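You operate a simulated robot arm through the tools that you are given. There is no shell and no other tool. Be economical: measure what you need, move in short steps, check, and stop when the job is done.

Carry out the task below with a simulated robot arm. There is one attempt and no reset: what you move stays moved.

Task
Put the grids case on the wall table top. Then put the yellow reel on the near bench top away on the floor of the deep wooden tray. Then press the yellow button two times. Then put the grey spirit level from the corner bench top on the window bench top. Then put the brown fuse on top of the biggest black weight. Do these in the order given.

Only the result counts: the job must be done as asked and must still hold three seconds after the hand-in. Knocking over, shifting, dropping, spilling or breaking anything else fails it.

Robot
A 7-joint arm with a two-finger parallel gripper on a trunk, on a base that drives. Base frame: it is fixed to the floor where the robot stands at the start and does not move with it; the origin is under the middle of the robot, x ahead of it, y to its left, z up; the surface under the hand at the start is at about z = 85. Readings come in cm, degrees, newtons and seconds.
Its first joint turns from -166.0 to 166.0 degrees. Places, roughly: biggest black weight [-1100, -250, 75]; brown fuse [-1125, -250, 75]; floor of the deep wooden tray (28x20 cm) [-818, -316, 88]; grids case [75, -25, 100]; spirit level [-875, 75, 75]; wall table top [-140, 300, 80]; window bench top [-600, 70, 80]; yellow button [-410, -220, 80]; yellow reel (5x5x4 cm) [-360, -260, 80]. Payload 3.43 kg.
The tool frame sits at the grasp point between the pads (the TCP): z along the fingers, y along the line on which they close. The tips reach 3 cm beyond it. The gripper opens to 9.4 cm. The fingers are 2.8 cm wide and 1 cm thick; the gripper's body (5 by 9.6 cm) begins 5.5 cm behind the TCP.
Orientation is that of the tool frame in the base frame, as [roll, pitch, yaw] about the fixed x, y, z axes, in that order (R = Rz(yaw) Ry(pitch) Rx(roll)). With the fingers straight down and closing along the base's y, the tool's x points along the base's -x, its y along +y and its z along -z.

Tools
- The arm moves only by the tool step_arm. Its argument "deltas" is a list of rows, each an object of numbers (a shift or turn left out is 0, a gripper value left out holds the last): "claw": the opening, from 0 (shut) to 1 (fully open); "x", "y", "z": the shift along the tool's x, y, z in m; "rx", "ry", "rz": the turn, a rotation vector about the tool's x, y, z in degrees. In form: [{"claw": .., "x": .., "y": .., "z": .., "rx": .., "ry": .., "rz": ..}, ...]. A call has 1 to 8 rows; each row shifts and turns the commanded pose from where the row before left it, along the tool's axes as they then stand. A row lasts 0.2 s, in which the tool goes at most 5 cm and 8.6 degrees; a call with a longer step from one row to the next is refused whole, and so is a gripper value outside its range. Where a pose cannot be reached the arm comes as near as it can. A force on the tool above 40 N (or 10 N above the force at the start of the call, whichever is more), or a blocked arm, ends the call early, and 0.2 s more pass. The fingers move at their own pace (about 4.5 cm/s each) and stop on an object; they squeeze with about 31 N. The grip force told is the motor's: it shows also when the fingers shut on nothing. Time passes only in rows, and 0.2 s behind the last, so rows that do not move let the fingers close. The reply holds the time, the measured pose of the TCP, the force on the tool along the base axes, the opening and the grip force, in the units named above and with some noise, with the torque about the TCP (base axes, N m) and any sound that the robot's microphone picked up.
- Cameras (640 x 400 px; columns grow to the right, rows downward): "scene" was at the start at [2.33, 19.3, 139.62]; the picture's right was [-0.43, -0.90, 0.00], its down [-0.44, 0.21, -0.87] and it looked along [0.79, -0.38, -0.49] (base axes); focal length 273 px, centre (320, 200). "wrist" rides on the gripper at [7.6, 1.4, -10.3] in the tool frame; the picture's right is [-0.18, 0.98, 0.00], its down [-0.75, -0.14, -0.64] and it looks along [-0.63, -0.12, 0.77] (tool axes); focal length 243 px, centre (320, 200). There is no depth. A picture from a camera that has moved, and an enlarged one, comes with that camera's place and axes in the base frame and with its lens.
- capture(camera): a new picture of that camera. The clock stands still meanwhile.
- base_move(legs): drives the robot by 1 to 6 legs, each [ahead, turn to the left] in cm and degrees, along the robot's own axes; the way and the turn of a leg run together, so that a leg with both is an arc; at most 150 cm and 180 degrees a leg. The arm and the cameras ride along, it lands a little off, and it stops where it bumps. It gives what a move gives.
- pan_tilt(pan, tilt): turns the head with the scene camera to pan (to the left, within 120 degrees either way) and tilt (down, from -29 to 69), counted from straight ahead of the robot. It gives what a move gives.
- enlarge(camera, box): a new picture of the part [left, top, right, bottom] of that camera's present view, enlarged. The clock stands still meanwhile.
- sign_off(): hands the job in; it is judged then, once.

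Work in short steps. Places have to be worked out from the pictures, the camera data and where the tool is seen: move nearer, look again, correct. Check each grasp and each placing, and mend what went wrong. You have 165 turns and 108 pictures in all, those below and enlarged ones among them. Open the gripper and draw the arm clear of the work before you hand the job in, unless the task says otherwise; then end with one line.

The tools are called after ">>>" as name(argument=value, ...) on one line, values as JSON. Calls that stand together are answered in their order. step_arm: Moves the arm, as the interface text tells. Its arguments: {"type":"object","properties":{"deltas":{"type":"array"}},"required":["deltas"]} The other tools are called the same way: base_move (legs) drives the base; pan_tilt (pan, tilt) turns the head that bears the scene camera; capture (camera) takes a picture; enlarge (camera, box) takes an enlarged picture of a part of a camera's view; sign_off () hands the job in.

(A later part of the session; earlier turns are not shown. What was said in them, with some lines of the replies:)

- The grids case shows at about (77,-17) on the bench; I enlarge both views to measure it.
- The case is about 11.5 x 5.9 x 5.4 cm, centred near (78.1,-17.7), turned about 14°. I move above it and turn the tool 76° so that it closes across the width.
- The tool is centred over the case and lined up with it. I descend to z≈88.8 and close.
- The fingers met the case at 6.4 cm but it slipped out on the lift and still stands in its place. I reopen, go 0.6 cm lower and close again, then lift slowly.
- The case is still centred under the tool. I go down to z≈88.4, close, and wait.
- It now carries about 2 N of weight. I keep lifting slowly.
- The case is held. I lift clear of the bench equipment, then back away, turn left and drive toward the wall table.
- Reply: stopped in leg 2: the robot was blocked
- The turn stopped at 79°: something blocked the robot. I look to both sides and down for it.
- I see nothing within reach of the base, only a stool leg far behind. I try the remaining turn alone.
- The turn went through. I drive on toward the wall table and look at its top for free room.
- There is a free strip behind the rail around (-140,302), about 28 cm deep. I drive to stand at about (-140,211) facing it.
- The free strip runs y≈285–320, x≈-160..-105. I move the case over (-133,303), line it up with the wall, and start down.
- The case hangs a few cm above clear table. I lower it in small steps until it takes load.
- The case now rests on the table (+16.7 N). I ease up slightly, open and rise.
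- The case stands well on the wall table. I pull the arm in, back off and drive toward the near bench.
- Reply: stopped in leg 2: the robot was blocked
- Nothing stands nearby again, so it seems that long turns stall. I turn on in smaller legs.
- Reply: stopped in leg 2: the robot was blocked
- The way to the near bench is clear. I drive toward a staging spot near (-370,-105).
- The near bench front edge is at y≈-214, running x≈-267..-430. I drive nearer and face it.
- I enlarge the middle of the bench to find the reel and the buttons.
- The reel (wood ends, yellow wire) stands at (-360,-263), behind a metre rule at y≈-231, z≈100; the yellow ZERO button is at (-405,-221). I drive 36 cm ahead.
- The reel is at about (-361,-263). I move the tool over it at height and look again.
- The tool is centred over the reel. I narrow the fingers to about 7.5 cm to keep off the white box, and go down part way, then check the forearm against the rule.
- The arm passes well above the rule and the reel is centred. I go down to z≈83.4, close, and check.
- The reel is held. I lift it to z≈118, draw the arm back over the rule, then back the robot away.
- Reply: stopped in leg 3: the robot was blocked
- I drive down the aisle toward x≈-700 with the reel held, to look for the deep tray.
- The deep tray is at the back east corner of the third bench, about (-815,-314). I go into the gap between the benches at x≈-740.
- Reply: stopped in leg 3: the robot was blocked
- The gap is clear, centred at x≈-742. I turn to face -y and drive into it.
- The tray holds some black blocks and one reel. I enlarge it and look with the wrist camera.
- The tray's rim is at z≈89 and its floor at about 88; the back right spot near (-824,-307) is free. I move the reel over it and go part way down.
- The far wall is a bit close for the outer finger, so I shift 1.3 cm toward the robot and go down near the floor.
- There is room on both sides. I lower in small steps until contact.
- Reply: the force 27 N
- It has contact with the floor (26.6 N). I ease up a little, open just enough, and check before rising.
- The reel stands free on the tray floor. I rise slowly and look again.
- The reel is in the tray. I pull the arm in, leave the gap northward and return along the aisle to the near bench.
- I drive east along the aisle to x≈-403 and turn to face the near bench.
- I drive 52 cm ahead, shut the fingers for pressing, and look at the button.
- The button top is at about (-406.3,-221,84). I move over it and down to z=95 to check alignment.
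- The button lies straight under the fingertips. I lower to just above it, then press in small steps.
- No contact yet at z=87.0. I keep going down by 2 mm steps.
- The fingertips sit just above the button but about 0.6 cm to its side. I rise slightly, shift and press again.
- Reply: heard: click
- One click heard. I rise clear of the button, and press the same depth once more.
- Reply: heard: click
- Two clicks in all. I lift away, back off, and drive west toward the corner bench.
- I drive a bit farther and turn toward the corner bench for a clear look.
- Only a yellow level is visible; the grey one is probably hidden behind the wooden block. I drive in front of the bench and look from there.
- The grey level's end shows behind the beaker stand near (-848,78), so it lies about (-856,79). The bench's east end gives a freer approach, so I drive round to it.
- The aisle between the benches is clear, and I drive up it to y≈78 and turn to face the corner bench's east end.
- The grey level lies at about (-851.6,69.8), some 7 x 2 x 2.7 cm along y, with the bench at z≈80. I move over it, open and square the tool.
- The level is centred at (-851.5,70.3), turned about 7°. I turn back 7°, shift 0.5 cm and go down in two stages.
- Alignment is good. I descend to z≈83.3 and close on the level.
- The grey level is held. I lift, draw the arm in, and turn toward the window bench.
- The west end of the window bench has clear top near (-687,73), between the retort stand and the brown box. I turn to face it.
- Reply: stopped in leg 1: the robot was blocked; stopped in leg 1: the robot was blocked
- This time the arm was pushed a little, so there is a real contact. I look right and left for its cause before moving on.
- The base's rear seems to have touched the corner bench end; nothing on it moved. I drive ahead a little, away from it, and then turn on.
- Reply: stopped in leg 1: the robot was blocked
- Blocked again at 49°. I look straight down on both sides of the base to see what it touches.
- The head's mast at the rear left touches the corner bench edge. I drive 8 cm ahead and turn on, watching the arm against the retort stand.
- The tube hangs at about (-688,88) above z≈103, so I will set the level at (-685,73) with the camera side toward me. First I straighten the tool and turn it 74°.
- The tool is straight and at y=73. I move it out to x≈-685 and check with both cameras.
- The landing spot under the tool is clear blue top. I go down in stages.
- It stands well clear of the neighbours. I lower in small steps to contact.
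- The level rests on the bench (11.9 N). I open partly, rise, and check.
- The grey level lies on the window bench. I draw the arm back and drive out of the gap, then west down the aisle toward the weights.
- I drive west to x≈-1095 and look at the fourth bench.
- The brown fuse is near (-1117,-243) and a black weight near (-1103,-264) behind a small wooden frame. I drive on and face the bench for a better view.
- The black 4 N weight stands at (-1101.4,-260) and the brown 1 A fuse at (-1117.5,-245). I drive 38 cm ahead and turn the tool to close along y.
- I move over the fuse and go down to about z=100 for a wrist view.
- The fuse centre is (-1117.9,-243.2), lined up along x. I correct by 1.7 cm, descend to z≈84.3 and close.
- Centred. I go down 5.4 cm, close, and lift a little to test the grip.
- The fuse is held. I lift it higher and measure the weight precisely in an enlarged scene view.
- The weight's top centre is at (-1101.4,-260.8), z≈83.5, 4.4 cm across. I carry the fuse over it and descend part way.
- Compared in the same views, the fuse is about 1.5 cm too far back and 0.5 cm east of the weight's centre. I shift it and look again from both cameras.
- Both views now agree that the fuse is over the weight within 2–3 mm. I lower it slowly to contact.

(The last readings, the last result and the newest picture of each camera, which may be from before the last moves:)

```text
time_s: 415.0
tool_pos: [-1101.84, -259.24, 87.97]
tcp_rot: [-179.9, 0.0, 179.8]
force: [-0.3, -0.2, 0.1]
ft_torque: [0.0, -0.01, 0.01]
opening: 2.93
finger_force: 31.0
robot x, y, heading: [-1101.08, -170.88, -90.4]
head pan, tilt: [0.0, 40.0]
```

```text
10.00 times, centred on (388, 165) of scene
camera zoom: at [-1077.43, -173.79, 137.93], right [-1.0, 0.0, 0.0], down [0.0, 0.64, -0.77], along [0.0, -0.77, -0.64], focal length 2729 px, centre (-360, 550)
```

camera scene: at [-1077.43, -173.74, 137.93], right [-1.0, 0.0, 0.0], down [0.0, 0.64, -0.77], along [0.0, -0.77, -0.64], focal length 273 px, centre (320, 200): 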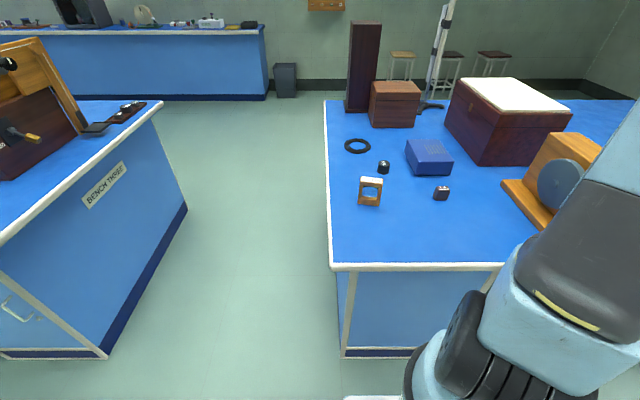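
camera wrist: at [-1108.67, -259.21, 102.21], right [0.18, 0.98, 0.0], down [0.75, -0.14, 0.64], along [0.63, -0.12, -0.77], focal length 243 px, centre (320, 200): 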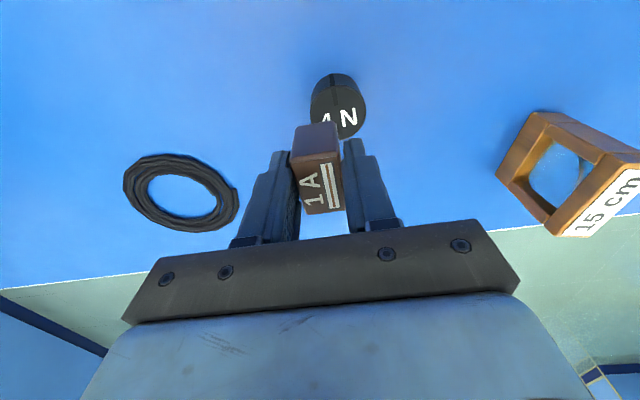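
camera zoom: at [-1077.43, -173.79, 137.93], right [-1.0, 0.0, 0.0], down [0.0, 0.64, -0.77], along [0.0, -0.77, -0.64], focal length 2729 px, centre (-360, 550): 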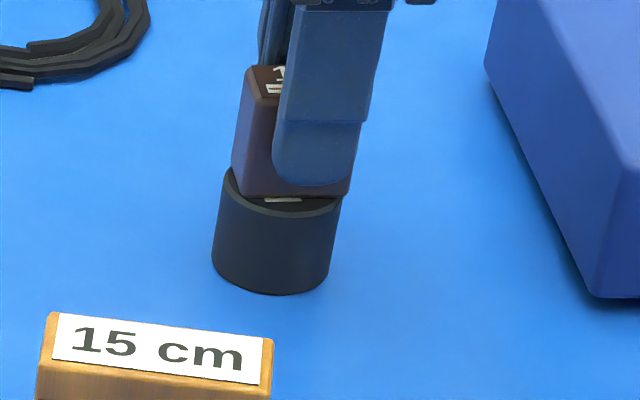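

Nearly touching; the fuse is about 0.4 cm west and 0.3 cm back of centre. I trim and lower to contact.

>>> step_arm(deltas=[{"x": -0.0035, "y": 0.0025}, {"z": 0.002}, {}])

>>> step_arm(deltas=[{"z": 0.002}, {}])

```text
time_s: 415.8
tool_pos: [-1101.31, -259.17, 87.88]
tcp_rot: [-179.9, 0.0, -180.0]
force: [0.1, 0.0, 16.0]
ft_torque: [-0.08, -0.02, -0.01]
opening: 2.96
finger_force: 31.4
robot x, y, heading: [-1101.3, -170.87, -90.2]
head pan, tilt: [0.0, 40.0]
```

```text
time_s: 416.4
tool_pos: [-1101.32, -258.93, 87.71]
tcp_rot: [-179.8, 0.0, 179.9]
force: [0.1, -3.8, 30.2]
ft_torque: [-0.02, 0.03, 0.04]
opening: 2.99
finger_force: 30.7
robot x, y, heading: [-1100.95, -170.96, -90.2]
head pan, tilt: [0.0, 40.0]
```

Contact is firm at 30 N. I ease up 2 mm so the load is light, and look before letting go.

>>> step_arm(deltas=[{"z": -0.003}, {}])

>>> enlarge(camera="scene", box=[356, 145, 420, 185])

```text
time_s: 417.0
tool_pos: [-1101.41, -258.9, 87.86]
tcp_rot: [179.8, 0.0, 180.0]
force: [0.5, -1.0, 4.4]
ft_torque: [0.0, -0.05, -0.01]
opening: 2.94
finger_force: 31.1
robot x, y, heading: [-1101.04, -170.6, -90.2]
head pan, tilt: [0.0, 40.0]
```

```text
10.00 times, centred on (388, 165) of scene
camera zoom: at [-1077.42, -173.77, 137.93], right [-1.0, 0.0, 0.0], down [0.0, 0.64, -0.77], along [0.0, -0.77, -0.64], focal length 2729 px, centre (-360, 550)
```

zoom: 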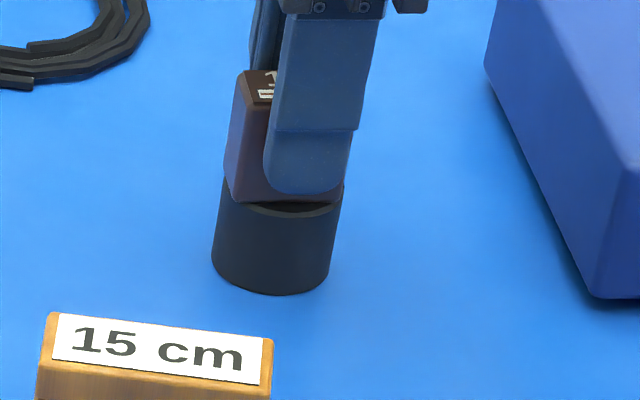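

The fuse sits squarely on the weight with 4 N of load. I open gently and rise slowly.

>>> step_arm(deltas=[{"claw": 0.5}, {}, {}, {}, {"z": -0.01}, {"z": -0.02}, {"z": -0.03}, {"z": -0.04}])

>>> step_arm(deltas=[{"claw": 1, "z": -0.05}, {"z": -0.05}, {"z": -0.05}, {"z": -0.05}, {}])

>>> enlarge(camera="scene", box=[324, 125, 452, 205])

```text
time_s: 418.8
tool_pos: [-1101.5, -259.2, 97.88]
tcp_rot: [180.0, 0.1, -179.9]
force: [-0.1, 0.0, -0.9]
ft_torque: [0.05, 0.01, 0.01]
opening: 4.7
finger_force: 0.0
robot x, y, heading: [-1101.04, -170.76, -90.3]
head pan, tilt: [0.0, 40.0]
```

```text
time_s: 420.0
tool_pos: [-1101.61, -259.07, 117.9]
tcp_rot: [179.9, 0.0, 180.0]
force: [-0.5, 0.9, 0.9]
ft_torque: [0.01, 0.0, 0.02]
opening: 9.42
finger_force: 0.0
robot x, y, heading: [-1100.63, -171.25, -90.3]
head pan, tilt: [0.0, 40.0]
```

```text
5.00 times, centred on (388, 165) of scene
camera zoom: at [-1077.43, -173.77, 137.93], right [-1.0, 0.0, 0.0], down [0.0, 0.64, -0.77], along [0.0, -0.77, -0.64], focal length 1364 px, centre (-20, 375)
```

zoom: 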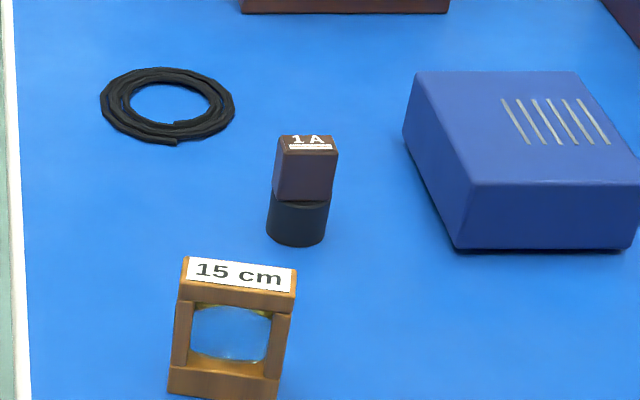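

The fuse stands upright and centred on the black 4 N weight. The arm is open and clear above it, so I hand the job in.

>>> sign_off()

```text
The job is handed in.
```

I did all five steps in the order given and handed the job in: case on the wall table, reel in the deep tray, two button clicks, grey level on the window bench, and fuse on the black 4 N weight. While I was turning between the corner and window benches, the robot's mast touched the edge of the corner bench. I saw nothing there move.
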